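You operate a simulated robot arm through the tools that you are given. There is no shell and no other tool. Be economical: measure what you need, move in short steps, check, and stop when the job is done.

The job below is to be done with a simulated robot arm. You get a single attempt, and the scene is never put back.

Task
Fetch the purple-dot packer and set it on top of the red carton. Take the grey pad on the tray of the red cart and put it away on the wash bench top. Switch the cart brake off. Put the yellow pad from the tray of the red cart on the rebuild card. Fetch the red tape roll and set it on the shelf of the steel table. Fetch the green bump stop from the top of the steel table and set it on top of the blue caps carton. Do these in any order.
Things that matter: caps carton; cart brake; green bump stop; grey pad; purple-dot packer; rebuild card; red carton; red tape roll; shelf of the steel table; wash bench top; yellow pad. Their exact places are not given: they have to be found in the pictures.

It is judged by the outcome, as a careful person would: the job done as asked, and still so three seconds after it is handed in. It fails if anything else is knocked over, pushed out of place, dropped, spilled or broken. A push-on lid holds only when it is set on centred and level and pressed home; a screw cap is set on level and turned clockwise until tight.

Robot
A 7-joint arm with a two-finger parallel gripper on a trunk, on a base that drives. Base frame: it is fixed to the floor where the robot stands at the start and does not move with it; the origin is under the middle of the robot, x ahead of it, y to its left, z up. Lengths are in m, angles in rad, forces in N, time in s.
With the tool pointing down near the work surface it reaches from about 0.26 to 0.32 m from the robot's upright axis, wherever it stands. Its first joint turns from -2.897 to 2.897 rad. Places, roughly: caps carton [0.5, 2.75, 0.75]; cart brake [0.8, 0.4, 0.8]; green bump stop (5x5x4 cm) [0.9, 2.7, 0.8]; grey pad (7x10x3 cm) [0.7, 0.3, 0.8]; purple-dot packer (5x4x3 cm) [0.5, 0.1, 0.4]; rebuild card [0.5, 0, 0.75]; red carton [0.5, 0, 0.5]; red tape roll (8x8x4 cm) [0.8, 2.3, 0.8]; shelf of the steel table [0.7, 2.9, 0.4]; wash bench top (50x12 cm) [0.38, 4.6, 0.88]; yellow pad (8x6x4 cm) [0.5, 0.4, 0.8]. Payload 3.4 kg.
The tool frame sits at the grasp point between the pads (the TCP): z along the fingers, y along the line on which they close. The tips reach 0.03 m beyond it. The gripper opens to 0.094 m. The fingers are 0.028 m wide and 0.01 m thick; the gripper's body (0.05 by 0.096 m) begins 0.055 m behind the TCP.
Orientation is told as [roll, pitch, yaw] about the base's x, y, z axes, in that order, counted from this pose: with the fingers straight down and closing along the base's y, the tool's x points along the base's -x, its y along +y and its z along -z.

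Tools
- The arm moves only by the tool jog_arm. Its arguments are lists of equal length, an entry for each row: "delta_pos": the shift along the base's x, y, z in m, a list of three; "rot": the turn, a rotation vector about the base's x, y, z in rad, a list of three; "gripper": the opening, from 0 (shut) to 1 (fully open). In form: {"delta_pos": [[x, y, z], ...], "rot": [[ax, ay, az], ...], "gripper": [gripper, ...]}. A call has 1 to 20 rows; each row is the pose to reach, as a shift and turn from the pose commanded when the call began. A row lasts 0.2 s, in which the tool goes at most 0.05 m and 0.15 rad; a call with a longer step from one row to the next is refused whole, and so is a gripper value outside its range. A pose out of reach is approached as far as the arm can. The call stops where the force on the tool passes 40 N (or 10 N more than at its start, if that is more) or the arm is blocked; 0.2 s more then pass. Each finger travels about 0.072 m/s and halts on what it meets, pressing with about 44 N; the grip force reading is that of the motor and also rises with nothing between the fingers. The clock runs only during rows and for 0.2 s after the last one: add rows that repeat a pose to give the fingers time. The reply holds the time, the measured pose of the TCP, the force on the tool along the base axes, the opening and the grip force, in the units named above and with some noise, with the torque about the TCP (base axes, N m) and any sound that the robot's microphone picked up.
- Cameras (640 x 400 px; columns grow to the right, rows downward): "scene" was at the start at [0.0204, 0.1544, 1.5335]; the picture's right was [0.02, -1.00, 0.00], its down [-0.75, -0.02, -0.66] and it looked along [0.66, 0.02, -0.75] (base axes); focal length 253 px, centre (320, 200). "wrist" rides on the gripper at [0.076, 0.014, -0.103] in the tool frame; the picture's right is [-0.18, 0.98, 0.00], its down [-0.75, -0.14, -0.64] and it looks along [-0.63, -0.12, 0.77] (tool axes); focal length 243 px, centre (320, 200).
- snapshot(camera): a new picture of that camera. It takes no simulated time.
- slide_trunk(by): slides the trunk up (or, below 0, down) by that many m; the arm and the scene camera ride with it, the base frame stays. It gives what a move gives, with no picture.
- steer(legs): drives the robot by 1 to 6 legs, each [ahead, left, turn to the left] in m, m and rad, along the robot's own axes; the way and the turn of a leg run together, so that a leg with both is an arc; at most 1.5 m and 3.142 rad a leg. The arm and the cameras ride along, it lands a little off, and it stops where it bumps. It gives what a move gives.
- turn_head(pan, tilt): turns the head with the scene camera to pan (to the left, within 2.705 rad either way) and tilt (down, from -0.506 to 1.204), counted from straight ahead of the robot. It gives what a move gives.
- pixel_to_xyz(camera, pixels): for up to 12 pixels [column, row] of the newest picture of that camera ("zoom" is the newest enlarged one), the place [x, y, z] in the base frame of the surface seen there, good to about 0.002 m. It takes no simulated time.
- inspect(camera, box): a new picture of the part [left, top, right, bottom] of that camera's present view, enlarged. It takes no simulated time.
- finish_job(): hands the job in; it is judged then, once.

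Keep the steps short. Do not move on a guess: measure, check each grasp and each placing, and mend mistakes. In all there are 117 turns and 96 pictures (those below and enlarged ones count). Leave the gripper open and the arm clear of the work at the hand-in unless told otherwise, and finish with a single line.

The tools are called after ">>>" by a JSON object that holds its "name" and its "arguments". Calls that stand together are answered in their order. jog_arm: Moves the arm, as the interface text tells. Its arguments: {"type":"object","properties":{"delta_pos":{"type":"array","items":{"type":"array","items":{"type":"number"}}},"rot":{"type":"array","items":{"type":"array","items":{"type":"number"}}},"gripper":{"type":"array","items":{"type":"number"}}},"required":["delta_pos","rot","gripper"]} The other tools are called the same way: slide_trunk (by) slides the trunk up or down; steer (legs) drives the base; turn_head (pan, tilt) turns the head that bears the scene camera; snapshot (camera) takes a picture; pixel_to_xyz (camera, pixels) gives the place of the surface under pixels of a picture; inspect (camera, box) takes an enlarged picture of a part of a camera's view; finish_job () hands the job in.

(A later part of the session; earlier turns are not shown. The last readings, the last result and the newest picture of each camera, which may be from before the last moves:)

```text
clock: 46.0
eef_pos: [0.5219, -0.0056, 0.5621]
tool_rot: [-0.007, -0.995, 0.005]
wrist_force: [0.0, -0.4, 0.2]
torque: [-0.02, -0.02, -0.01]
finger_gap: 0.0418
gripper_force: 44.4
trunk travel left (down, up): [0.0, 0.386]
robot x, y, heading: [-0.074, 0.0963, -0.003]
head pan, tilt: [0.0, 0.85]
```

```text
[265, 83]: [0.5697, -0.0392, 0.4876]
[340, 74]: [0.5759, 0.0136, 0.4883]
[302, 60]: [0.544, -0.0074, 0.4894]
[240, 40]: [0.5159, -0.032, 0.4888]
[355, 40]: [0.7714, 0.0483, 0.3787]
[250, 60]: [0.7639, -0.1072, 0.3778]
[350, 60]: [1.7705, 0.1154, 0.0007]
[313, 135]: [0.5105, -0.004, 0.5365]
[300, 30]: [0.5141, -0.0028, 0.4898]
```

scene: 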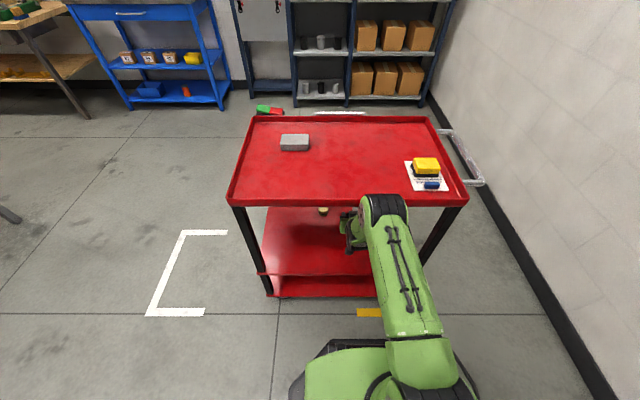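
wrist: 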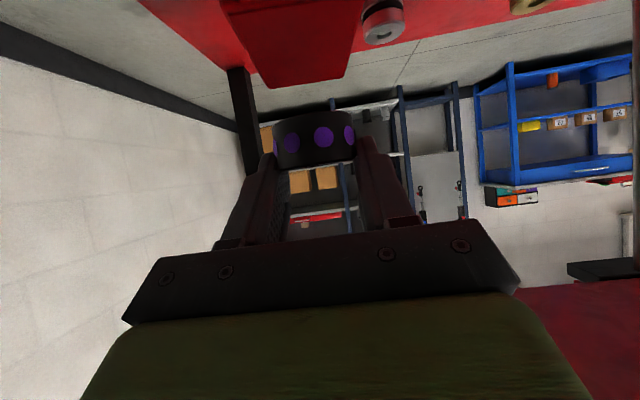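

Carton top centre (0.536,-0.0085), z 0.490. Packer is nearly above it; I shift y by -0.003 and lower to contact.

>>> {"name": "jog_arm", "arguments": {"delta_pos": [[0.001, -0.003, -0.015], [0.001, -0.003, -0.028], [0.001, -0.003, -0.034], [0.001, -0.003, -0.038], [0.001, -0.003, -0.038]], "rot": [[0, 0, 0], [0, 0, 0], [0, 0, 0], [0, 0, 0], [0, 0, 0]], "gripper": [0, 0, 0, 0, 0]}}

>>> {"name": "snapshot", "arguments": {"camera": "wrist"}}

```text
clock: 47.2
eef_pos: [0.5245, -0.0107, 0.5252]
tool_rot: [-0.007, -0.997, 0.005]
wrist_force: [-1.1, 1.2, 0.1]
torque: [-0.01, 0.01, 0.01]
finger_gap: 0.0421
gripper_force: 43.7
trunk travel left (down, up): [0.0, 0.386]
robot x, y, heading: [-0.0732, 0.0967, 0.003]
head pan, tilt: [0.0, 0.85]
```

```text
66 pictures are left
```

wrist: 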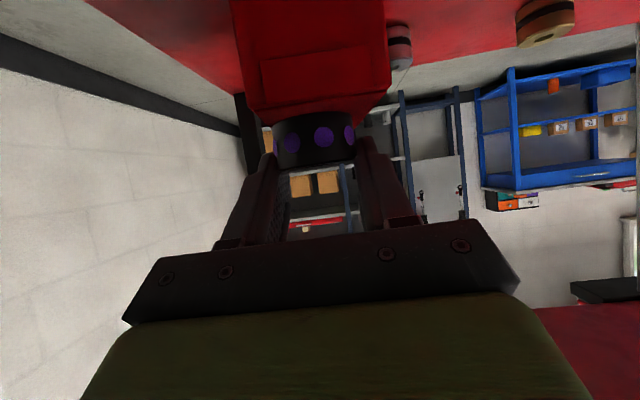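

Almost touching; I lower in 1–2 mm steps until a push is felt.

>>> {"name": "jog_arm", "arguments": {"delta_pos": [[0, 0.001, -0.002], [0, 0.001, -0.004], [0, 0.001, -0.004]], "rot": [[0, 0, 0], [0, 0, 0], [0, 0, 0]], "gripper": [0, 0, 0]}}

```text
clock: 48.0
eef_pos: [0.5252, -0.0108, 0.5236]
tool_rot: [-0.009, -1.003, 0.007]
wrist_force: [-1.9, -0.7, 17.9]
torque: [0.2, 0.13, 0.08]
finger_gap: 0.042
gripper_force: 43.6
trunk travel left (down, up): [0.0, 0.386]
robot x, y, heading: [-0.0723, 0.0977, 0.003]
head pan, tilt: [0.0, 0.85]
```

Seated (18 N). I open and back out along the tool's axis.

>>> {"name": "jog_arm", "arguments": {"delta_pos": [[0, 0, 0.001], [0, 0, 0.001], [0, 0, 0.001], [-0.02, 0, 0.013], [-0.05, 0, 0.03], [-0.09, 0, 0.04], [-0.13, 0, 0.04], [-0.13, 0, 0.04]], "rot": [[0, 0, 0], [0, 0, 0], [0, 0, 0], [0, 0, 0], [0, 0, 0], [0, 0, 0], [0, 0, 0], [0, 0, 0]], "gripper": [0.6, 0.7, 0.7, 0.7, 0.7, 0.7, 0.7, 0.7]}}

>>> {"name": "snapshot", "arguments": {"camera": "wrist"}}

```text
clock: 49.8
eef_pos: [0.3972, -0.0083, 0.5582]
tool_rot: [-0.008, -0.995, 0.004]
wrist_force: [1.2, 0.8, -0.7]
torque: [-0.03, -0.02, 0.02]
finger_gap: 0.0657
gripper_force: 0.1
trunk travel left (down, up): [0.0, 0.386]
robot x, y, heading: [-0.072, 0.0968, 0.003]
head pan, tilt: [0.0, 0.85]
```

```text
65 pictures are left
```

wrist: 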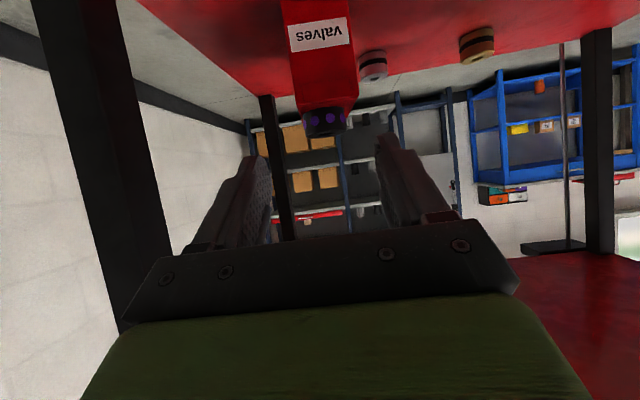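

The packer stands on the carton. I back the base off 0.35 m, bring the tool upright, and raise the trunk.

>>> {"name": "steer", "arguments": {"legs": [[-0.35, 0, 0]]}}

>>> {"name": "slide_trunk", "arguments": {"by": 0.2}}

>>> {"name": "jog_arm", "arguments": {"delta_pos": [[-0.01, 0.02, 0.04], [-0.02, 0.04, 0.08], [-0.03, 0.06, 0.12], [-0.04, 0.08, 0.16], [-0.05, 0.1, 0.2], [-0.06, 0.1, 0.24], [-0.07, 0.1, 0.28], [-0.07, 0.1, 0.28]], "rot": [[0, 0.14, 0], [0, 0.28, 0], [0, 0.42, 0], [0, 0.56, 0], [0, 0.7, 0], [0, 0.84, 0], [0, 0.98, 0], [0, 0.995, 0]], "gripper": [1, 1, 1, 1, 1, 1, 1, 1]}}

>>> {"name": "inspect", "arguments": {"camera": "scene", "box": [220, 80, 460, 260]}}

```text
clock: 52.0
eef_pos: [0.0451, -0.0098, 0.5584]
tool_rot: [-0.007, -0.997, 0.004]
wrist_force: [-0.4, -0.5, -0.1]
torque: [0.0, -0.01, -0.04]
finger_gap: 0.066
gripper_force: 0.1
trunk travel left (down, up): [0.0, 0.386]
robot x, y, heading: [-0.4227, 0.0983, -0.009]
head pan, tilt: [0.0, 0.85]
```

```text
clock: 54.2
eef_pos: [0.0464, -0.0095, 0.758]
tool_rot: [-0.006, -0.996, 0.003]
wrist_force: [0.0, -0.4, 0.3]
torque: [0.0, 0.01, 0.02]
finger_gap: 0.0657
gripper_force: 0.0
trunk travel left (down, up): [-0.2, 0.186]
robot x, y, heading: [-0.4195, 0.0977, -0.004]
head pan, tilt: [0.0, 0.85]
```

```text
clock: 56.0
eef_pos: [-0.0234, 0.0889, 1.0394]
tool_rot: [-0.002, 0.0, 0.003]
wrist_force: [-0.3, -0.3, 0.4]
torque: [-0.02, -0.01, 0.04]
finger_gap: 0.0942
gripper_force: 0.2
trunk travel left (down, up): [-0.2, 0.186]
robot x, y, heading: [-0.422, 0.0956, -0.002]
head pan, tilt: [0.0, 0.85]
```

```text
2.22 times, centred on (340, 170) of scene
```

zoom: 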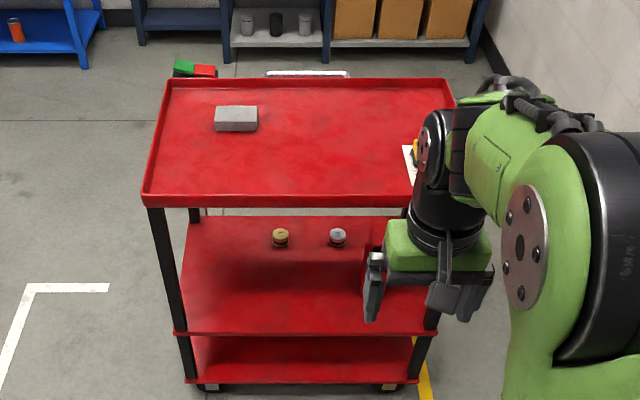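

Cart items in order. I drive around to the cart's left side: left 0.95, ahead 1.12, turn right 90°.

>>> {"name": "steer", "arguments": {"legs": [[0, 0.95, 0], [1.12, 0, 0], [0, 0, -1.571]]}}

>>> {"name": "turn_head", "arguments": {"pan": 0, "tilt": 0.9}}

>>> {"name": "snapshot", "arguments": {"camera": "scene"}}

```text
clock: 70.0
eef_pos: [0.6945, 0.6577, 1.0384]
tool_rot: [-0.004, -0.001, -1.532]
wrist_force: [-0.6, 0.3, 0.5]
torque: [-0.03, 0.05, -0.02]
finger_gap: 0.0938
gripper_force: 0.1
trunk travel left (down, up): [-0.2, 0.186]
robot x, y, heading: [0.6867, 1.0552, -1.53]
head pan, tilt: [0.0, 0.85]
```

```text
clock: 70.7
eef_pos: [0.6941, 0.6575, 1.0375]
tool_rot: [-0.003, -0.001, -1.532]
wrist_force: [-0.8, -0.5, -0.6]
torque: [-0.01, -0.01, 0.0]
finger_gap: 0.0935
gripper_force: 0.1
trunk travel left (down, up): [-0.2, 0.186]
robot x, y, heading: [0.6887, 1.0561, -1.534]
head pan, tilt: [0.0, 0.901]
```

```text
63 pictures are left
```

scene: 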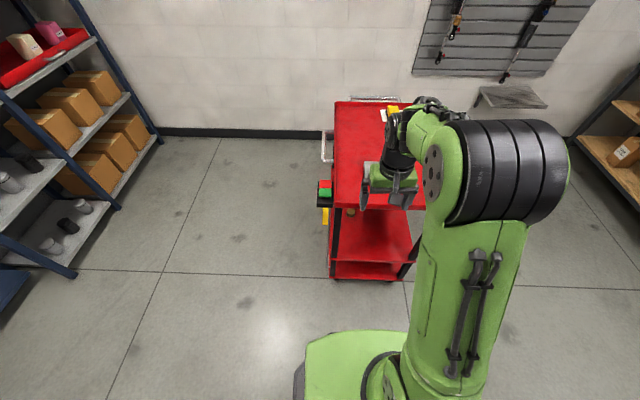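

I zoom in on the brake switch at (325,190).

>>> {"name": "inspect", "arguments": {"camera": "scene", "box": [305, 165, 369, 215]}}

>>> {"name": "snapshot", "arguments": {"camera": "wrist"}}

```text
8.00 times, centred on (337, 190) of scene
```

zoom: 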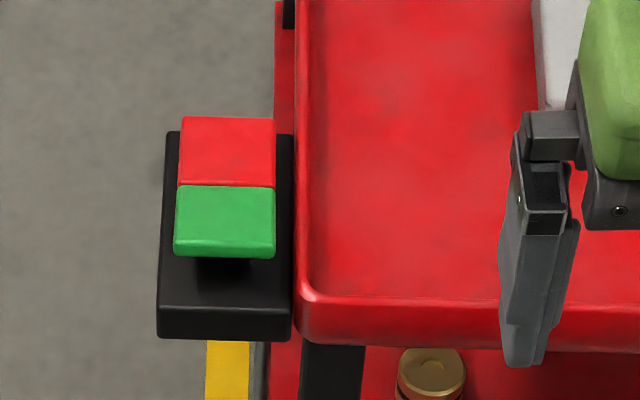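

```text
61 pictures are left
```

wrist: 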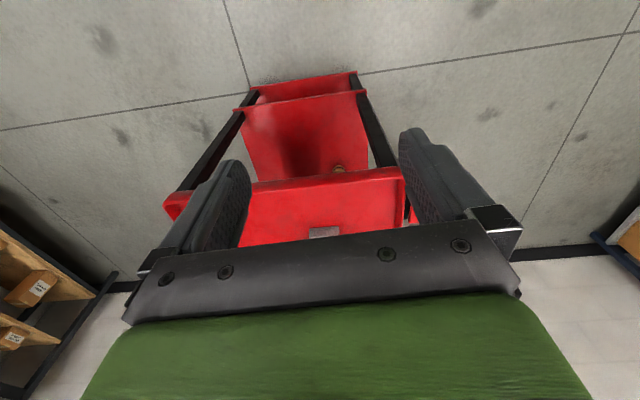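

I measure the tilt of both rocker halves.

>>> {"name": "pixel_to_xyz", "arguments": {"camera": "zoom", "pixels": [[228, 125], [228, 150], [228, 178], [228, 192], [228, 215], [228, 235], [228, 290], [172, 150], [286, 160], [190, 235], [262, 235], [215, 270]]}}

```text
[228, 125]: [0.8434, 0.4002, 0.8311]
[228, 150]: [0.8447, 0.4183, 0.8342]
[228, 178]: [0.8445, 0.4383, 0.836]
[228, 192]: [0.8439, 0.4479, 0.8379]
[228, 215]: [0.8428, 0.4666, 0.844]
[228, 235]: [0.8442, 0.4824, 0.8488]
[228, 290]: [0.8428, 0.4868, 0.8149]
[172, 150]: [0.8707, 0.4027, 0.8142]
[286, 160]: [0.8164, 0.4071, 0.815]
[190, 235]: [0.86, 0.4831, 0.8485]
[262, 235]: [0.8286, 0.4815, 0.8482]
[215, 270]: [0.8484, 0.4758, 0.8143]
```

Red half is pressed down now, green raised (0.849): so the state to change to is green pressed. I drive 0.1 nearer, then view the switch with the wrist camera for markings before pressing.

>>> {"name": "steer", "arguments": {"legs": [[0.1, 0, -0.04]]}}

>>> {"name": "jog_arm", "arguments": {"delta_pos": [[0.04, -0.01, 0], [0.08, -0.01, 0], [0.12, -0.01, 0], [0.15, -0.01, 0], [0.15, -0.01, 0]], "rot": [[0, 0, 0], [0, 0, 0], [0, 0, 0], [0, 0, 0], [0, 0, 0]], "gripper": [0, 0, 0, 0, 0]}}

>>> {"name": "snapshot", "arguments": {"camera": "wrist"}}

```text
clock: 71.8
eef_pos: [0.6804, 0.557, 1.0384]
tool_rot: [-0.005, 0.0, -1.571]
wrist_force: [0.2, -0.8, 0.1]
torque: [0.02, -0.01, 0.02]
finger_gap: 0.0941
gripper_force: 0.1
trunk travel left (down, up): [-0.2, 0.186]
robot x, y, heading: [0.6887, 0.9589, -1.573]
head pan, tilt: [0.0, 0.901]
```

```text
clock: 73.0
eef_pos: [0.8321, 0.5511, 1.0352]
tool_rot: [-0.003, -0.001, -1.571]
wrist_force: [-0.4, 1.2, 0.0]
torque: [-0.02, 0.0, 0.0]
finger_gap: 0.0001
gripper_force: 32.4
trunk travel left (down, up): [-0.2, 0.186]
robot x, y, heading: [0.6926, 0.9575, -1.574]
head pan, tilt: [0.0, 0.901]
```

```text
60 pictures are left
```

wrist: 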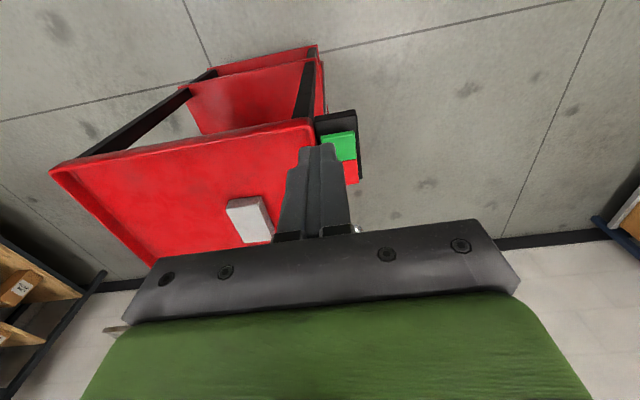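

No labels; I hover above the green half's outer end (0.8435,0.474) with shut fingers.

>>> {"name": "jog_arm", "arguments": {"delta_pos": [[0.005, -0.03, 0], [0.011, -0.06, 0], [0.0114, -0.077, -0.02], [0.0114, -0.077, -0.06], [0.0114, -0.077, -0.1], [0.0114, -0.077, -0.13], [0.0114, -0.077, -0.145], [0.0114, -0.077, -0.145]], "rot": [[0, 0, 0], [0, 0, 0], [0, 0, 0], [0, 0, 0], [0, 0, 0], [0, 0, 0], [0, 0, 0], [0, 0, 0]], "gripper": [0, 0, 0, 0, 0, 0, 0, 0]}}

>>> {"name": "inspect", "arguments": {"camera": "scene", "box": [290, 160, 400, 250]}}

```text
clock: 74.8
eef_pos: [0.8417, 0.4713, 0.8959]
tool_rot: [-0.004, -0.002, -1.572]
wrist_force: [0.2, 0.1, 0.1]
torque: [0.02, 0.01, 0.02]
finger_gap: 0.0002
gripper_force: 32.9
trunk travel left (down, up): [-0.2, 0.186]
robot x, y, heading: [0.6876, 0.9573, -1.57]
head pan, tilt: [0.0, 0.901]
```

```text
4.44 times, centred on (345, 205) of scene
```

zoom: 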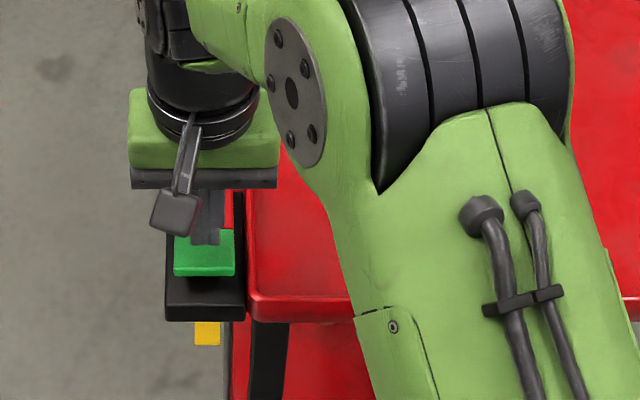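

Above the green half. I press down in small steps.

>>> {"name": "jog_arm", "arguments": {"delta_pos": [[0.001, 0.004, -0.008], [0.001, 0.004, -0.014], [0.001, 0.004, -0.018], [0.001, 0.004, -0.022], [0.001, 0.004, -0.026], [0.001, 0.004, -0.03], [0.001, 0.004, -0.033]], "rot": [[0, 0, 0], [0, 0, 0], [0, 0, 0], [0, 0, 0], [0, 0, 0], [0, 0, 0], [0, 0, 0]], "gripper": [0, 0, 0, 0, 0, 0, 0]}}

>>> {"name": "jog_arm", "arguments": {"delta_pos": [[0, 0, 0.03], [0, 0.02, 0.07], [0, 0.06, 0.1], [0, 0.06, 0.1]], "rot": [[0, 0, 0], [0, 0, 0], [0, 0, 0], [0, 0, 0]], "gripper": [0, 0, 0, 0]}}

>>> {"name": "snapshot", "arguments": {"camera": "wrist"}}

```text
clock: 76.4
eef_pos: [0.8429, 0.4741, 0.8613]
tool_rot: [-0.005, -0.003, -1.57]
wrist_force: [-0.1, -0.2, -1.1]
torque: [0.0, -0.03, 0.01]
finger_gap: 0.0002
gripper_force: 32.7
trunk travel left (down, up): [-0.2, 0.186]
robot x, y, heading: [0.6931, 0.9627, -1.575]
head pan, tilt: [0.0, 0.901]
```

```text
clock: 77.4
eef_pos: [0.8464, 0.5352, 0.9621]
tool_rot: [-0.005, -0.001, -1.571]
wrist_force: [-0.2, -0.3, -0.4]
torque: [0.0, 0.01, 0.0]
finger_gap: 0.0
gripper_force: 32.8
trunk travel left (down, up): [-0.2, 0.186]
robot x, y, heading: [0.6918, 0.9592, -1.575]
head pan, tilt: [0.0, 0.901]
```

```text
58 pictures are left
```

wrist: 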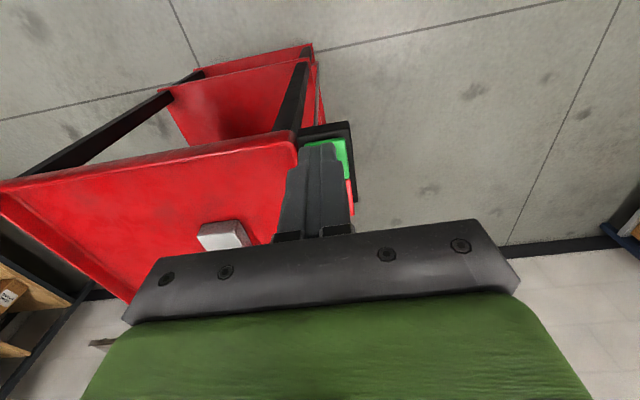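

I move the arm toward the grey pad and check the switch state with the scene camera.

>>> {"name": "jog_arm", "arguments": {"delta_pos": [[-0.03, -0.01, 0.03], [-0.06, -0.03, 0.05], [-0.1, -0.05, 0.05], [-0.14, -0.07, 0.05], [-0.18, -0.09, 0.05], [-0.186, -0.13, 0.05], [-0.186, -0.17, 0.05], [-0.186, -0.2, 0.05], [-0.186, -0.2, 0.05]], "rot": [[0, 0, 0], [0, 0, 0], [0, 0, 0], [0, 0, 0], [0, 0, 0], [0, 0, 0], [0, 0, 0], [0, 0, 0], [0, 0, 0]], "gripper": [1, 1, 1, 1, 1, 1, 1, 1, 1]}}

>>> {"name": "inspect", "arguments": {"camera": "scene", "box": [290, 150, 402, 220]}}

>>> {"name": "snapshot", "arguments": {"camera": "wrist"}}

```text
clock: 79.4
eef_pos: [0.6559, 0.3749, 1.0124]
tool_rot: [-0.003, 0.0, -1.571]
wrist_force: [-0.4, -0.6, -0.4]
torque: [-0.01, -0.01, 0.01]
finger_gap: 0.0939
gripper_force: 0.1
out of reach, approached as far as the arm can: row 7, 8, 9
trunk travel left (down, up): [-0.2, 0.186]
robot x, y, heading: [0.693, 0.9594, -1.577]
head pan, tilt: [0.0, 0.901]
```

```text
5.71 times, centred on (346, 185) of scene
```

zoom: 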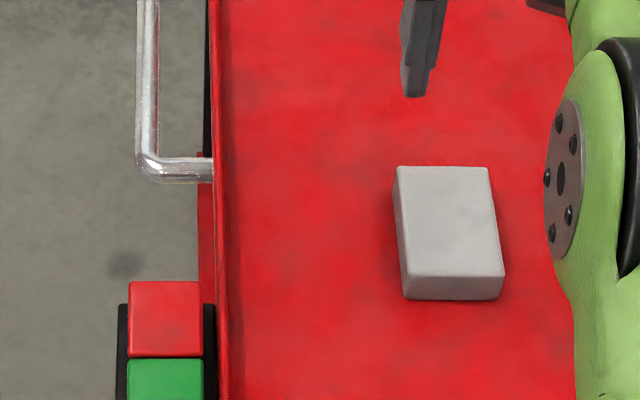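

```text
56 pictures are left
```

wrist: 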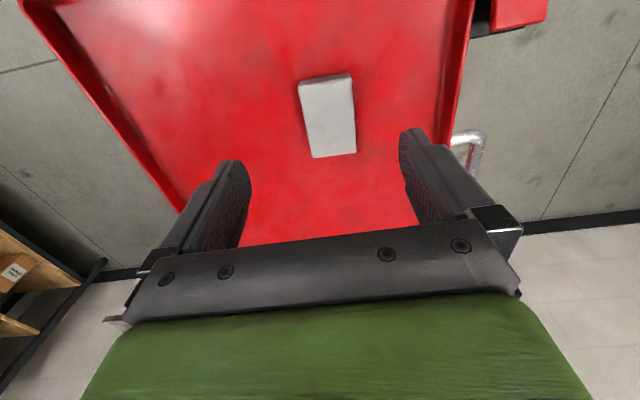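

I measure the switch and the grey pad edges.

>>> {"name": "pixel_to_xyz", "arguments": {"camera": "zoom", "pixels": [[165, 290], [165, 320], [165, 350], [165, 368], [165, 392], [402, 172], [486, 172], [500, 265], [412, 268], [450, 220]]}}

>>> {"name": "steer", "arguments": {"legs": [[0.1, 0, 0]]}}

```text
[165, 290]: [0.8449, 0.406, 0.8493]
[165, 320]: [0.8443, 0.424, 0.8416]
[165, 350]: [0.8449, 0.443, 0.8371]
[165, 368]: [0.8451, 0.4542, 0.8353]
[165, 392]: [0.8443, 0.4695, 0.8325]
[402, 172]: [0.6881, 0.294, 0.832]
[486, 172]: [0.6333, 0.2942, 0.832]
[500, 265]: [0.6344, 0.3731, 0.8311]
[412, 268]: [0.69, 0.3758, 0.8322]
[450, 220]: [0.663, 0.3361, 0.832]
```

```text
clock: 80.5
eef_pos: [0.6559, 0.2737, 1.0119]
tool_rot: [-0.003, 0.001, -1.571]
wrist_force: [1.4, 0.0, 0.0]
torque: [0.0, 0.0, 0.04]
finger_gap: 0.0936
gripper_force: 0.1
trunk travel left (down, up): [-0.2, 0.186]
robot x, y, heading: [0.6874, 0.8601, -1.572]
head pan, tilt: [0.0, 0.901]
```

The rocker has flipped (green now down). Grey pad centre (0.662, 0.334), ~57 mm in x, top 0.832. I move above, descend to z 0.841 and close.

>>> {"name": "jog_arm", "arguments": {"delta_pos": [[0.006, 0.03, 0], [0.006, 0.06, 0], [0.006, 0.06, -0.04], [0.006, 0.06, -0.08], [0.006, 0.06, -0.12], [0.006, 0.06, -0.15], [0.006, 0.06, -0.17], [0.006, 0.06, -0.17], [0.006, 0.06, -0.17], [0.006, 0.06, -0.17], [0.006, 0.06, -0.17]], "rot": [[0, 0, 0], [0, 0, 0], [0, 0, 0], [0, 0, 0], [0, 0, 0], [0, 0, 0], [0, 0, 0], [0, 0, 0], [0, 0, 0], [0, 0, 0], [0, 0, 0]], "gripper": [1, 1, 1, 1, 1, 1, 1, 1, 0, 0, 0]}}

>>> {"name": "jog_arm", "arguments": {"delta_pos": [[0, 0, 0.03], [0, 0.02, 0.07], [0, 0.06, 0.1], [0, 0.1, 0.13], [0, 0.14, 0.16], [0, 0.18, 0.19], [0, 0.18, 0.2]], "rot": [[0, 0, 0], [0, 0, 0], [0, 0, 0], [0, 0, 0], [0, 0, 0], [0, 0, 0], [0, 0, 0]], "gripper": [0, 0, 0, 0, 0, 0, 0]}}

>>> {"name": "snapshot", "arguments": {"camera": "wrist"}}

```text
clock: 83.0
eef_pos: [0.6629, 0.3357, 0.8419]
tool_rot: [-0.004, 0.0, -1.57]
wrist_force: [0.6, -0.6, 0.2]
torque: [-0.03, 0.03, -0.01]
finger_gap: 0.0604
gripper_force: 44.0
trunk travel left (down, up): [-0.2, 0.186]
robot x, y, heading: [0.6909, 0.8622, -1.571]
head pan, tilt: [0.0, 0.901]
```

```text
clock: 84.5
eef_pos: [0.6613, 0.5164, 1.0393]
tool_rot: [-0.003, 0.001, -1.57]
wrist_force: [0.5, 0.2, -1.1]
torque: [-0.02, -0.02, 0.02]
finger_gap: 0.0605
gripper_force: 44.1
trunk travel left (down, up): [-0.2, 0.186]
robot x, y, heading: [0.6861, 0.8603, -1.576]
head pan, tilt: [0.0, 0.901]
```

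```text
55 pictures are left
```

wrist: 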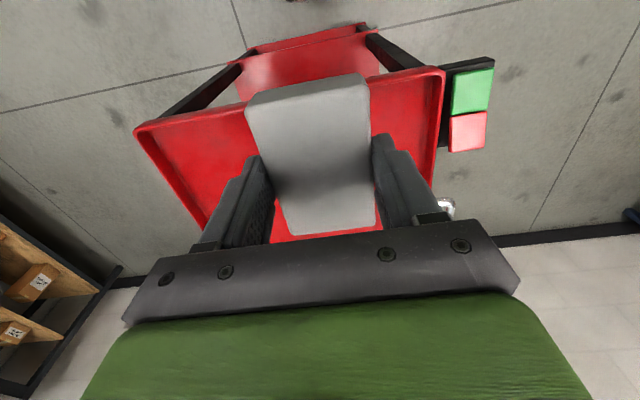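

Grey pad held. I back off 0.3, turn to face +y, and look toward the wash bench.

>>> {"name": "steer", "arguments": {"legs": [[-0.3, 0, 0], [0, 0, 3.14]]}}

>>> {"name": "turn_head", "arguments": {"pan": 0.1, "tilt": 0.35}}

>>> {"name": "snapshot", "arguments": {"camera": "scene"}}

```text
clock: 93.9
eef_pos: [0.72, 1.5032, 1.0392]
tool_rot: [-0.004, 0.001, 1.557]
wrist_force: [0.1, 0.6, 0.5]
torque: [-0.02, 0.02, -0.02]
finger_gap: 0.0601
gripper_force: 43.4
trunk travel left (down, up): [-0.2, 0.186]
robot x, y, heading: [0.6893, 1.1601, 1.554]
head pan, tilt: [0.0, 0.901]
```

```text
clock: 94.9
eef_pos: [0.7188, 1.5021, 1.0399]
tool_rot: [-0.002, -0.001, 1.557]
wrist_force: [0.9, 0.0, -0.3]
torque: [-0.01, -0.03, 0.0]
finger_gap: 0.0602
gripper_force: 44.2
trunk travel left (down, up): [-0.2, 0.186]
robot x, y, heading: [0.6842, 1.1594, 1.551]
head pan, tilt: [0.099, 0.351]
```

```text
54 pictures are left
```

scene: 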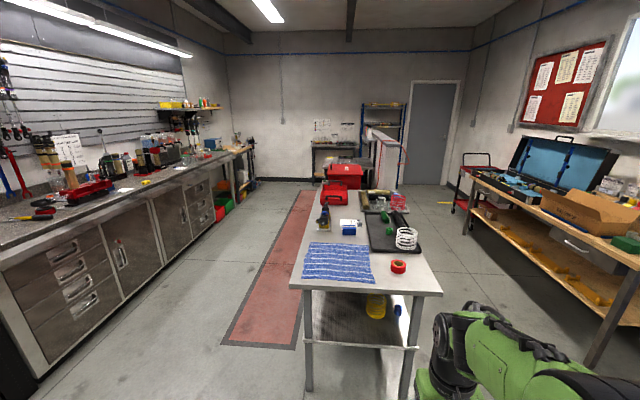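

I zoom on the steel table and what lies beyond.

>>> {"name": "inspect", "arguments": {"camera": "scene", "box": [290, 170, 450, 290]}}

>>> {"name": "inspect", "arguments": {"camera": "scene", "box": [300, 90, 420, 200]}}

>>> {"name": "pixel_to_xyz", "arguments": {"camera": "scene", "pixels": [[330, 150], [345, 150], [355, 150], [375, 130], [330, 142], [320, 160], [370, 160], [345, 172], [372, 150], [398, 150]]}}

```text
3.33 times, centred on (370, 230) of scene
```

zoom: 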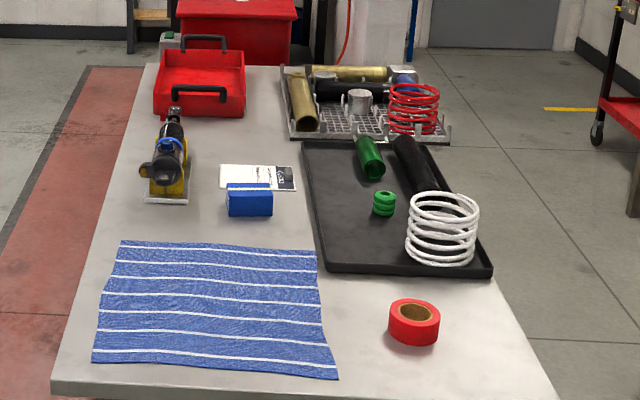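

```text
3.64 times, centred on (360, 145) of scene
```

zoom: 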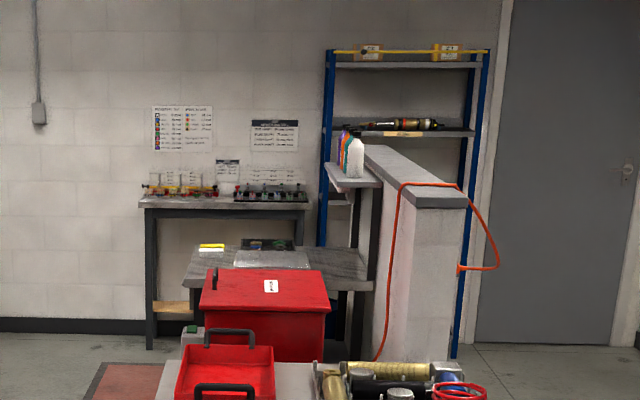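

```text
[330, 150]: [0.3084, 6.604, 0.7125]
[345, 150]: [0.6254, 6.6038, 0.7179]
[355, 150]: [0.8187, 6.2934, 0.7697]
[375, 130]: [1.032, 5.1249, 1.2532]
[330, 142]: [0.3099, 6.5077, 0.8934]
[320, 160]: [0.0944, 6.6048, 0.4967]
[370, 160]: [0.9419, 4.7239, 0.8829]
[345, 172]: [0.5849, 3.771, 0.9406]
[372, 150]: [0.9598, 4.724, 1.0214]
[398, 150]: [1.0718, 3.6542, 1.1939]
```

The wash bench is beyond the red box. I go along the aisle at x≈-0.2: left 0.88, then ahead 2.4, and look.

>>> {"name": "steer", "arguments": {"legs": [[0, 0.88, 0.018], [1.2, 0, 0], [1.2, 0, 0]]}}

>>> {"name": "turn_head", "arguments": {"pan": -0.4, "tilt": 0.6}}

>>> {"name": "snapshot", "arguments": {"camera": "scene"}}

```text
clock: 110.9
eef_pos: [-0.1467, 3.926, 1.0404]
tool_rot: [-0.004, 0.0, 1.577]
wrist_force: [-0.1, -0.3, -1.2]
torque: [0.0, 0.02, 0.0]
finger_gap: 0.0606
gripper_force: 44.3
trunk travel left (down, up): [-0.2, 0.186]
robot x, y, heading: [-0.1696, 3.5873, 1.577]
head pan, tilt: [0.099, 0.351]
```

```text
clock: 111.8
eef_pos: [-0.1466, 3.9255, 1.0387]
tool_rot: [-0.004, 0.0, 1.578]
wrist_force: [-0.2, -0.5, -0.5]
torque: [-0.02, 0.0, 0.02]
finger_gap: 0.0603
gripper_force: 44.3
trunk travel left (down, up): [-0.2, 0.186]
robot x, y, heading: [-0.1751, 3.5886, 1.576]
head pan, tilt: [-0.4, 0.6]
```

```text
51 pictures are left
```

scene: 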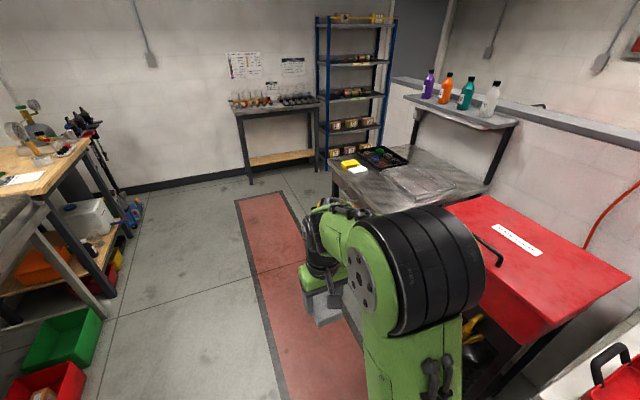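

The wash bench is the grey bench at (410,180). I zoom and measure its edges.

>>> {"name": "inspect", "arguments": {"camera": "scene", "box": [310, 130, 500, 230]}}

>>> {"name": "pixel_to_xyz", "arguments": {"camera": "scene", "pixels": [[336, 170], [347, 195], [370, 185], [352, 163], [350, 176], [385, 155], [420, 180], [470, 180], [485, 187], [460, 200], [375, 205], [448, 215]]}}

```text
3.37 times, centred on (405, 180) of scene
```

zoom: 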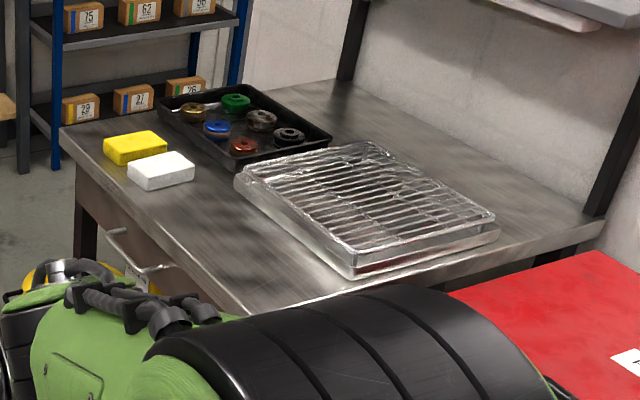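

```text
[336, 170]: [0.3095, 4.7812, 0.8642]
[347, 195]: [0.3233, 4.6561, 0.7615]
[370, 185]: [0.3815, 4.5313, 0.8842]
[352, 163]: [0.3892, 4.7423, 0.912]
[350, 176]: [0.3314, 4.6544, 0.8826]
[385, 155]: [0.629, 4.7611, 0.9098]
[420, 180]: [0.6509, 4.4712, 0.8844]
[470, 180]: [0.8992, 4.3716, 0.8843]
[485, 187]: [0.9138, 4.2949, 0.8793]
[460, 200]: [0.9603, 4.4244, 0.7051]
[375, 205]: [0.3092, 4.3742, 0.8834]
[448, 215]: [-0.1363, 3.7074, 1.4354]
```

I measure the white pad, the grate and the front edge precisely from the zoom.

>>> {"name": "pixel_to_xyz", "arguments": {"camera": "zoom", "pixels": [[160, 162], [190, 172], [165, 186], [130, 170], [240, 188], [350, 270], [245, 305], [190, 260], [220, 215], [270, 255], [165, 195], [300, 240]]}}

```text
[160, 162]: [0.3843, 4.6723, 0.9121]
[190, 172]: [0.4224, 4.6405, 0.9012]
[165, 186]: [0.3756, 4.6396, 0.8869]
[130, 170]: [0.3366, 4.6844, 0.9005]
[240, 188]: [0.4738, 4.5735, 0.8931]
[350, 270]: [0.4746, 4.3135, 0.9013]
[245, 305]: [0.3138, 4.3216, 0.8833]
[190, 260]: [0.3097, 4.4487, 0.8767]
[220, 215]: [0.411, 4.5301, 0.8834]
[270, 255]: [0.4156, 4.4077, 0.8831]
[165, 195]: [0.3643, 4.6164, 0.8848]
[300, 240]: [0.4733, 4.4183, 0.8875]
```

Free strip x 0.31–0.47, y 4.30–4.63, z 0.8835. I'll set the pad at (0.38, 4.47). Drive ahead 0.88 and turn right to face the bench.

>>> {"name": "steer", "arguments": {"legs": [[0.88, 0, 0], [0, 0, -1.577]]}}

>>> {"name": "turn_head", "arguments": {"pan": 0.2, "tilt": 0.95}}

>>> {"name": "snapshot", "arguments": {"camera": "scene"}}

```text
clock: 120.3
eef_pos: [0.173, 4.4252, 1.0391]
tool_rot: [-0.004, 0.0, -0.006]
wrist_force: [-0.4, 0.2, -0.3]
torque: [0.04, 0.01, 0.0]
finger_gap: 0.0601
gripper_force: 43.7
trunk travel left (down, up): [-0.2, 0.186]
robot x, y, heading: [-0.169, 4.4518, -0.01]
head pan, tilt: [-0.4, 0.6]
```

```text
clock: 121.3
eef_pos: [0.1736, 4.4258, 1.0394]
tool_rot: [-0.004, 0.0, -0.007]
wrist_force: [-0.1, -1.1, -0.7]
torque: [0.02, -0.02, -0.01]
finger_gap: 0.0603
gripper_force: 43.6
trunk travel left (down, up): [-0.2, 0.186]
robot x, y, heading: [-0.168, 4.4517, -0.009]
head pan, tilt: [0.201, 0.949]
```

```text
49 pictures are left
```

scene: 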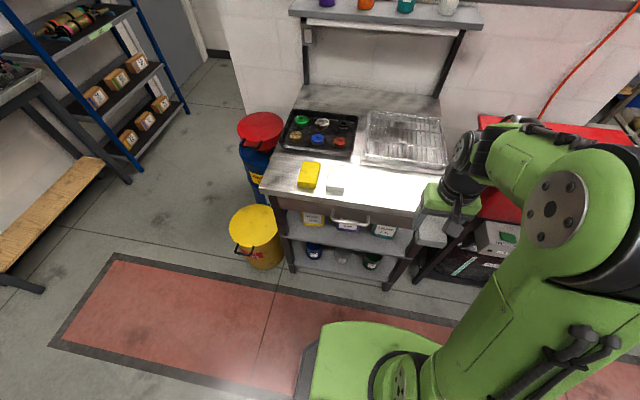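

Moving the pad over the strip at (0.38,4.48).

>>> {"name": "jog_arm", "arguments": {"delta_pos": [[0.04, 0.01, 0], [0.08, 0.02, 0], [0.12, 0.03, 0], [0.16, 0.04, 0], [0.2, 0.05, 0], [0.2065, 0.054, 0], [0.2065, 0.054, -0.04], [0.2065, 0.054, -0.07], [0.2065, 0.054, -0.07]], "rot": [[0, 0, 0], [0, 0, 0], [0, 0, 0], [0, 0, 0], [0, 0, 0], [0, 0, 0], [0, 0, 0], [0, 0, 0], [0, 0, 0]], "gripper": [0, 0, 0, 0, 0, 0, 0, 0, 0]}}

>>> {"name": "snapshot", "arguments": {"camera": "wrist"}}

```text
clock: 123.3
eef_pos: [0.3809, 4.4791, 0.9705]
tool_rot: [-0.004, 0.0, -0.007]
wrist_force: [-0.6, -0.2, -0.7]
torque: [-0.03, -0.02, -0.02]
finger_gap: 0.0602
gripper_force: 44.3
trunk travel left (down, up): [-0.2, 0.186]
robot x, y, heading: [-0.1668, 4.4511, -0.009]
head pan, tilt: [0.201, 0.949]
```

```text
48 pictures are left
```

wrist: 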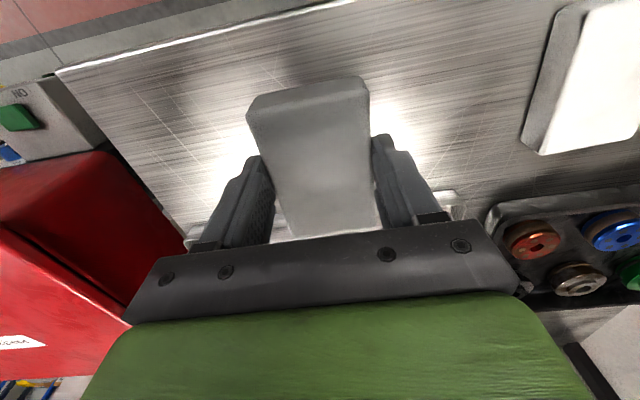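

Clear space below. Lower to z ≈0.921 to contact.

>>> {"name": "jog_arm", "arguments": {"delta_pos": [[0, 0, -0.025], [0, 0, -0.04], [0, 0, -0.046], [0, 0, -0.05], [0, 0, -0.052], [0, 0, -0.052]], "rot": [[0, 0, 0], [0, 0, 0], [0, 0, 0], [0, 0, 0], [0, 0, 0], [0, 0, 0]], "gripper": [0, 0, 0, 0, 0, 0]}}

```text
clock: 124.7
eef_pos: [0.3799, 4.479, 0.9197]
tool_rot: [-0.005, -0.006, -0.006]
wrist_force: [1.4, -0.3, 23.5]
torque: [0.29, 0.5, 0.04]
finger_gap: 0.0601
gripper_force: 44.1
trunk travel left (down, up): [-0.2, 0.186]
robot x, y, heading: [-0.1688, 4.4526, -0.008]
head pan, tilt: [0.201, 0.949]
```

Seated (23 N). Open and lift.

>>> {"name": "jog_arm", "arguments": {"delta_pos": [[0, 0, 0.001], [0, 0, 0.001], [0, 0, 0.001], [0, 0, 0.03], [0, 0, 0.07], [0, 0, 0.11], [-0.04, 0, 0.14], [-0.04, 0, 0.14]], "rot": [[0, 0, 0], [0, 0, 0], [0, 0, 0], [0, 0, 0], [0, 0, 0], [0, 0, 0], [0, 0, 0], [0, 0, 0]], "gripper": [0.8, 0.9, 0.9, 0.9, 0.9, 0.9, 0.9, 0.9]}}

>>> {"name": "snapshot", "arguments": {"camera": "wrist"}}

```text
clock: 126.5
eef_pos: [0.3401, 4.4789, 1.0567]
tool_rot: [-0.002, 0.002, -0.007]
wrist_force: [1.0, -0.4, -0.3]
torque: [0.0, 0.02, 0.01]
finger_gap: 0.0846
gripper_force: 0.0
trunk travel left (down, up): [-0.2, 0.186]
robot x, y, heading: [-0.169, 4.4568, -0.012]
head pan, tilt: [0.201, 0.949]
```

```text
47 pictures are left
```

wrist: 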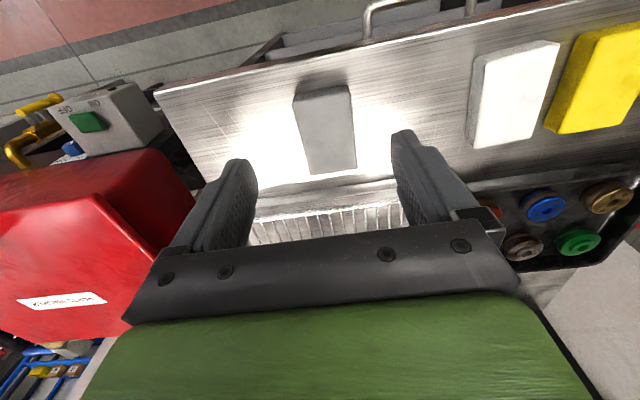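

Grey pad is on the wash bench top, clear of its neighbours. I retract the arm and drive back to the near end of the steel table, facing it.

>>> {"name": "jog_arm", "arguments": {"delta_pos": [[-0.05, 0, 0], [-0.1, 0, 0], [-0.15, 0, 0], [-0.15, 0, 0]], "rot": [[0, 0, 0], [0, 0, 0], [0, 0, 0], [0, 0, 0]], "gripper": [1, 1, 1, 1]}}

>>> {"name": "steer", "arguments": {"legs": [[0, 0, 1.58], [-1.37, 0, 0], [-1.37, 0, 0], [0, -0.92, 0]]}}

>>> {"name": "turn_head", "arguments": {"pan": -0.15, "tilt": 0.7}}

>>> {"name": "snapshot", "arguments": {"camera": "scene"}}

```text
clock: 127.5
eef_pos: [0.1882, 4.4761, 1.0578]
tool_rot: [-0.004, 0.001, -0.008]
wrist_force: [0.4, -0.4, 0.5]
torque: [0.02, 0.02, 0.01]
finger_gap: 0.094
gripper_force: 0.1
trunk travel left (down, up): [-0.2, 0.186]
robot x, y, heading: [-0.1673, 4.4534, -0.013]
head pan, tilt: [0.201, 0.949]
```

```text
clock: 149.0
eef_pos: [0.6897, 2.078, 1.0595]
tool_rot: [-0.005, 0.0, 1.575]
wrist_force: [0.8, -0.5, -0.5]
torque: [-0.02, 0.03, 0.0]
finger_gap: 0.0942
gripper_force: 0.0
trunk travel left (down, up): [-0.2, 0.186]
robot x, y, heading: [0.7184, 1.7209, 1.571]
head pan, tilt: [0.201, 0.949]
```

```text
clock: 149.8
eef_pos: [0.6874, 2.0781, 1.0574]
tool_rot: [-0.003, 0.0, 1.574]
wrist_force: [0.4, -0.2, -0.6]
torque: [0.0, 0.01, -0.01]
finger_gap: 0.094
gripper_force: 0.1
trunk travel left (down, up): [-0.2, 0.186]
robot x, y, heading: [0.7148, 1.7259, 1.57]
head pan, tilt: [-0.15, 0.7]
```

```text
46 pictures are left
```

scene: 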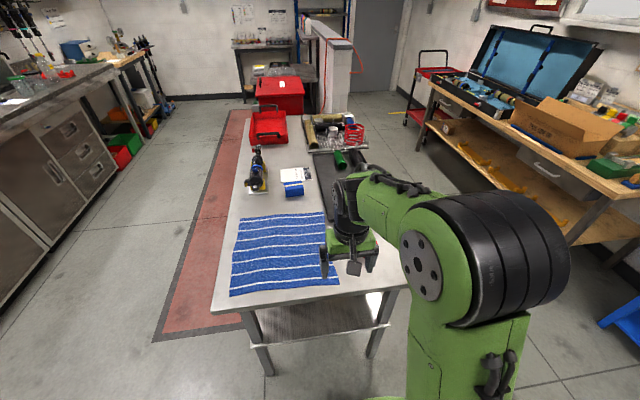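

The arm hides the roll; I use the wrist camera, and enlarge the caps carton at (293,188).

>>> {"name": "snapshot", "arguments": {"camera": "wrist"}}

>>> {"name": "inspect", "arguments": {"camera": "scene", "box": [240, 100, 370, 210]}}

>>> {"name": "pixel_to_xyz", "arguments": {"camera": "scene", "pixels": [[293, 184], [212, 313], [408, 287], [425, 128], [568, 243], [600, 330], [320, 320], [230, 293], [336, 285], [245, 340], [385, 325], [330, 210]]}}

```text
45 pictures are left
```

wrist: 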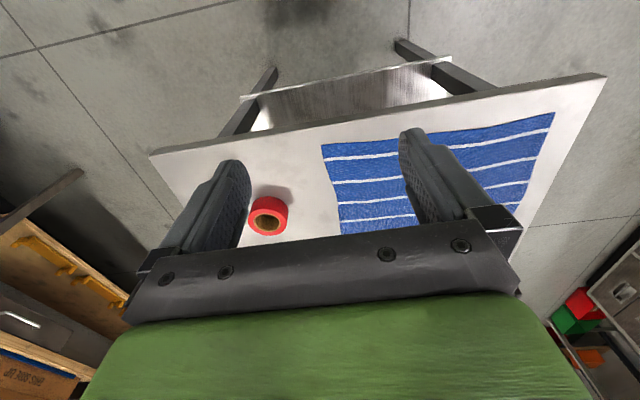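

```text
3.64 times, centred on (305, 155) of scene
```

zoom: 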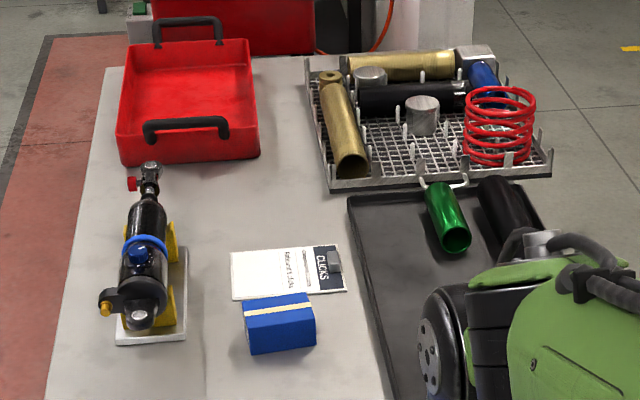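

```text
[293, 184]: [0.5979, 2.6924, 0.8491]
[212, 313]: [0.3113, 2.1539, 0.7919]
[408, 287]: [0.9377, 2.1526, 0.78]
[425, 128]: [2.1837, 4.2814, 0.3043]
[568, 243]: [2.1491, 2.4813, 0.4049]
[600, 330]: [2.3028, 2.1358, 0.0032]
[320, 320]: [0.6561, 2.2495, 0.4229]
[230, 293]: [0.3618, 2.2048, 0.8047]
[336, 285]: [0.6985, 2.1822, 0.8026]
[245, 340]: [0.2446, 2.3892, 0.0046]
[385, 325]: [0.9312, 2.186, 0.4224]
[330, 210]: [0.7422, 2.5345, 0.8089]
```

I measure the tape roll at (268,215) in the wrist picture.

>>> {"name": "pixel_to_xyz", "arguments": {"camera": "wrist", "pixels": [[252, 205], [284, 205], [268, 200], [268, 232], [254, 222], [283, 220], [268, 197], [300, 215], [330, 190]]}}

```text
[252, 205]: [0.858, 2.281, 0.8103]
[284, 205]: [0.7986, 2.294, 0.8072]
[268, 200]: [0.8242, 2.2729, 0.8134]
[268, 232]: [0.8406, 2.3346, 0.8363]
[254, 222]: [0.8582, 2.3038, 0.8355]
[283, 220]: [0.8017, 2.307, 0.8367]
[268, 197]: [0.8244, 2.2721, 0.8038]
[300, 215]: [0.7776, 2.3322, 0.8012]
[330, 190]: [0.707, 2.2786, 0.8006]
```

Roll: centre (0.829, 2.305), Ø≈65 mm, top 0.8365. It must go onto the shelf (z 0.423), so I grasp it with a 45° tilt usable there. First tilt and go above.

>>> {"name": "jog_arm", "arguments": {"delta_pos": [[0.03, 0.01, 0], [0.06, 0.03, 0], [0.09, 0.06, 0], [0.12, 0.09, 0], [0.142, 0.12, -0.02], [0.142, 0.155, -0.05], [0.142, 0.186, -0.08], [0.142, 0.2155, -0.11], [0.142, 0.2155, -0.15], [0.142, 0.2155, -0.15]], "rot": [[0.13, 0, 0], [0.26, 0, 0], [0.39, 0, 0], [0.52, 0, 0], [0.65, 0, 0], [0.785, 0, 0], [0.785, 0, 0], [0.785, 0, 0], [0.785, 0, 0], [0.785, 0, 0]], "gripper": [1, 1, 1, 1, 1, 1, 1, 1, 1, 1]}}

>>> {"name": "snapshot", "arguments": {"camera": "wrist"}}

```text
clock: 152.0
eef_pos: [0.8292, 2.2932, 0.9101]
tool_rot: [-0.007, -0.789, 1.575]
wrist_force: [-0.2, -0.5, 0.0]
torque: [-0.02, -0.04, -0.02]
finger_gap: 0.0939
gripper_force: 0.1
trunk travel left (down, up): [-0.2, 0.186]
robot x, y, heading: [0.7144, 1.7258, 1.57]
head pan, tilt: [-0.15, 0.7]
```

```text
43 pictures are left
```

wrist: 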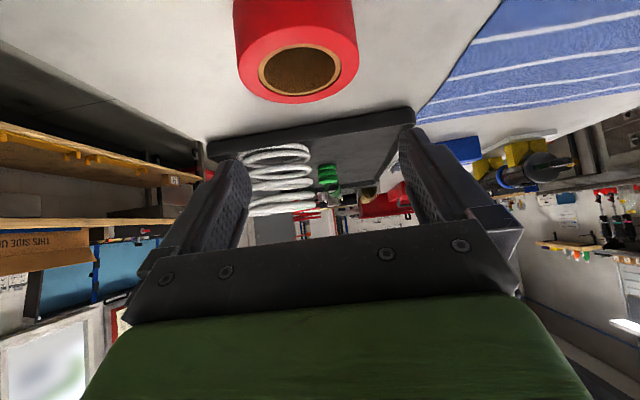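

The roll seems a bit left of the finger middle; I measure its edges.

>>> {"name": "pixel_to_xyz", "arguments": {"camera": "wrist", "pixels": [[242, 60], [355, 52], [298, 100], [238, 20], [354, 20], [298, 40], [300, 20]]}}

```text
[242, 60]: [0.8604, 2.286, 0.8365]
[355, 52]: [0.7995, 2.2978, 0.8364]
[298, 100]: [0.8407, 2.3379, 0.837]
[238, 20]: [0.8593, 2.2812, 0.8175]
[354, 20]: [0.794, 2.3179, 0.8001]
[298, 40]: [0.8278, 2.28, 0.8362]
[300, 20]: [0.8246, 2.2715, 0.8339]
```

Centre confirmed (0.829, 2.305). Descend to z 0.839 and close.

>>> {"name": "jog_arm", "arguments": {"delta_pos": [[0, 0.001, -0.03], [0, 0.001, -0.055], [0, 0.001, -0.066], [0, 0.001, -0.071], [0, 0.001, -0.071], [0, 0.001, -0.071], [0, 0.001, -0.071], [0, 0.001, -0.071]], "rot": [[0, 0, 0], [0, 0, 0], [0, 0, 0], [0, 0, 0], [0, 0, 0], [0, 0, 0], [0, 0, 0], [0, 0, 0]], "gripper": [1, 1, 1, 1, 1, 0, 0, 0]}}

>>> {"name": "snapshot", "arguments": {"camera": "wrist"}}

```text
clock: 153.8
eef_pos: [0.8297, 2.2926, 0.8375]
tool_rot: [-0.005, -0.786, 1.574]
wrist_force: [-0.2, -0.4, -0.4]
torque: [0.01, 0.0, -0.01]
finger_gap: 0.0725
gripper_force: 44.1
trunk travel left (down, up): [-0.2, 0.186]
robot x, y, heading: [0.7155, 1.7265, 1.574]
head pan, tilt: [-0.15, 0.7]
```

```text
42 pictures are left
```

wrist: 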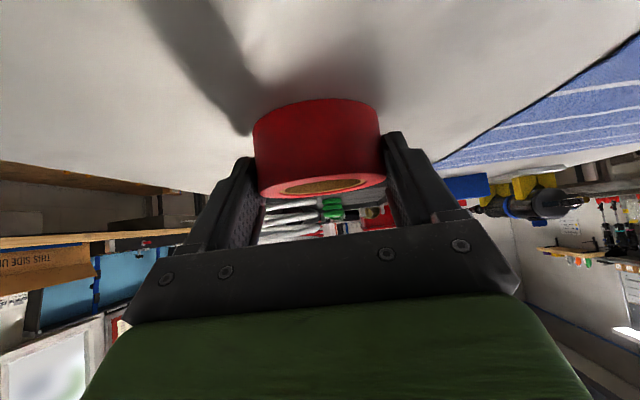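

Held (gap 72 mm). I lift, back off 0.4, lower the trunk, and look under the table.

>>> {"name": "jog_arm", "arguments": {"delta_pos": [[0, 0, 0.03], [0, 0, 0.06], [0, 0, 0.09], [-0.03, -0.03, 0.09], [-0.06, -0.06, 0.09], [-0.09, -0.09, 0.09], [-0.11, -0.11, 0.09], [-0.11, -0.11, 0.09]], "rot": [[0, 0, 0], [0, 0, 0], [0, 0, 0], [0, 0, 0], [0, 0, 0], [0, 0, 0], [0, 0, 0], [0, 0, 0]], "gripper": [0, 0, 0, 0, 0, 0, 0, 0]}}

>>> {"name": "steer", "arguments": {"legs": [[-0.4, 0, 0]]}}

>>> {"name": "slide_trunk", "arguments": {"by": -0.2}}

>>> {"name": "turn_head", "arguments": {"pan": 0.1, "tilt": 0.65}}

>>> {"name": "snapshot", "arguments": {"camera": "scene"}}

```text
clock: 155.6
eef_pos: [0.7199, 2.1839, 0.9267]
tool_rot: [-0.007, -0.786, 1.574]
wrist_force: [-0.2, -0.1, -1.7]
torque: [-0.03, 0.0, 0.04]
finger_gap: 0.0722
gripper_force: 43.8
trunk travel left (down, up): [-0.2, 0.186]
robot x, y, heading: [0.7145, 1.7217, 1.571]
head pan, tilt: [-0.15, 0.7]
```

```text
clock: 158.1
eef_pos: [0.7167, 1.7893, 0.9262]
tool_rot: [-0.009, -0.787, 1.587]
wrist_force: [0.5, 0.0, -1.3]
torque: [-0.03, -0.03, -0.02]
finger_gap: 0.0726
gripper_force: 44.1
trunk travel left (down, up): [-0.2, 0.186]
robot x, y, heading: [0.7186, 1.3239, 1.584]
head pan, tilt: [-0.15, 0.7]
```

```text
clock: 160.2
eef_pos: [0.7179, 1.7899, 0.7265]
tool_rot: [-0.007, -0.785, 1.586]
wrist_force: [-0.2, -0.3, -1.2]
torque: [-0.02, -0.01, -0.01]
finger_gap: 0.0724
gripper_force: 44.1
trunk travel left (down, up): [0.0, 0.386]
robot x, y, heading: [0.7159, 1.3289, 1.583]
head pan, tilt: [-0.15, 0.7]
```

```text
clock: 161.0
eef_pos: [0.716, 1.7899, 0.7262]
tool_rot: [-0.007, -0.784, 1.587]
wrist_force: [0.3, 0.3, -0.9]
torque: [-0.01, 0.01, 0.04]
finger_gap: 0.0724
gripper_force: 43.9
trunk travel left (down, up): [0.0, 0.386]
robot x, y, heading: [0.7143, 1.3275, 1.582]
head pan, tilt: [0.099, 0.649]
```

```text
41 pictures are left
```

scene: 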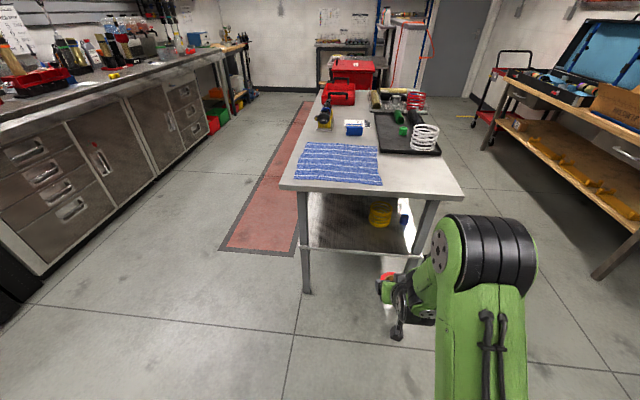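

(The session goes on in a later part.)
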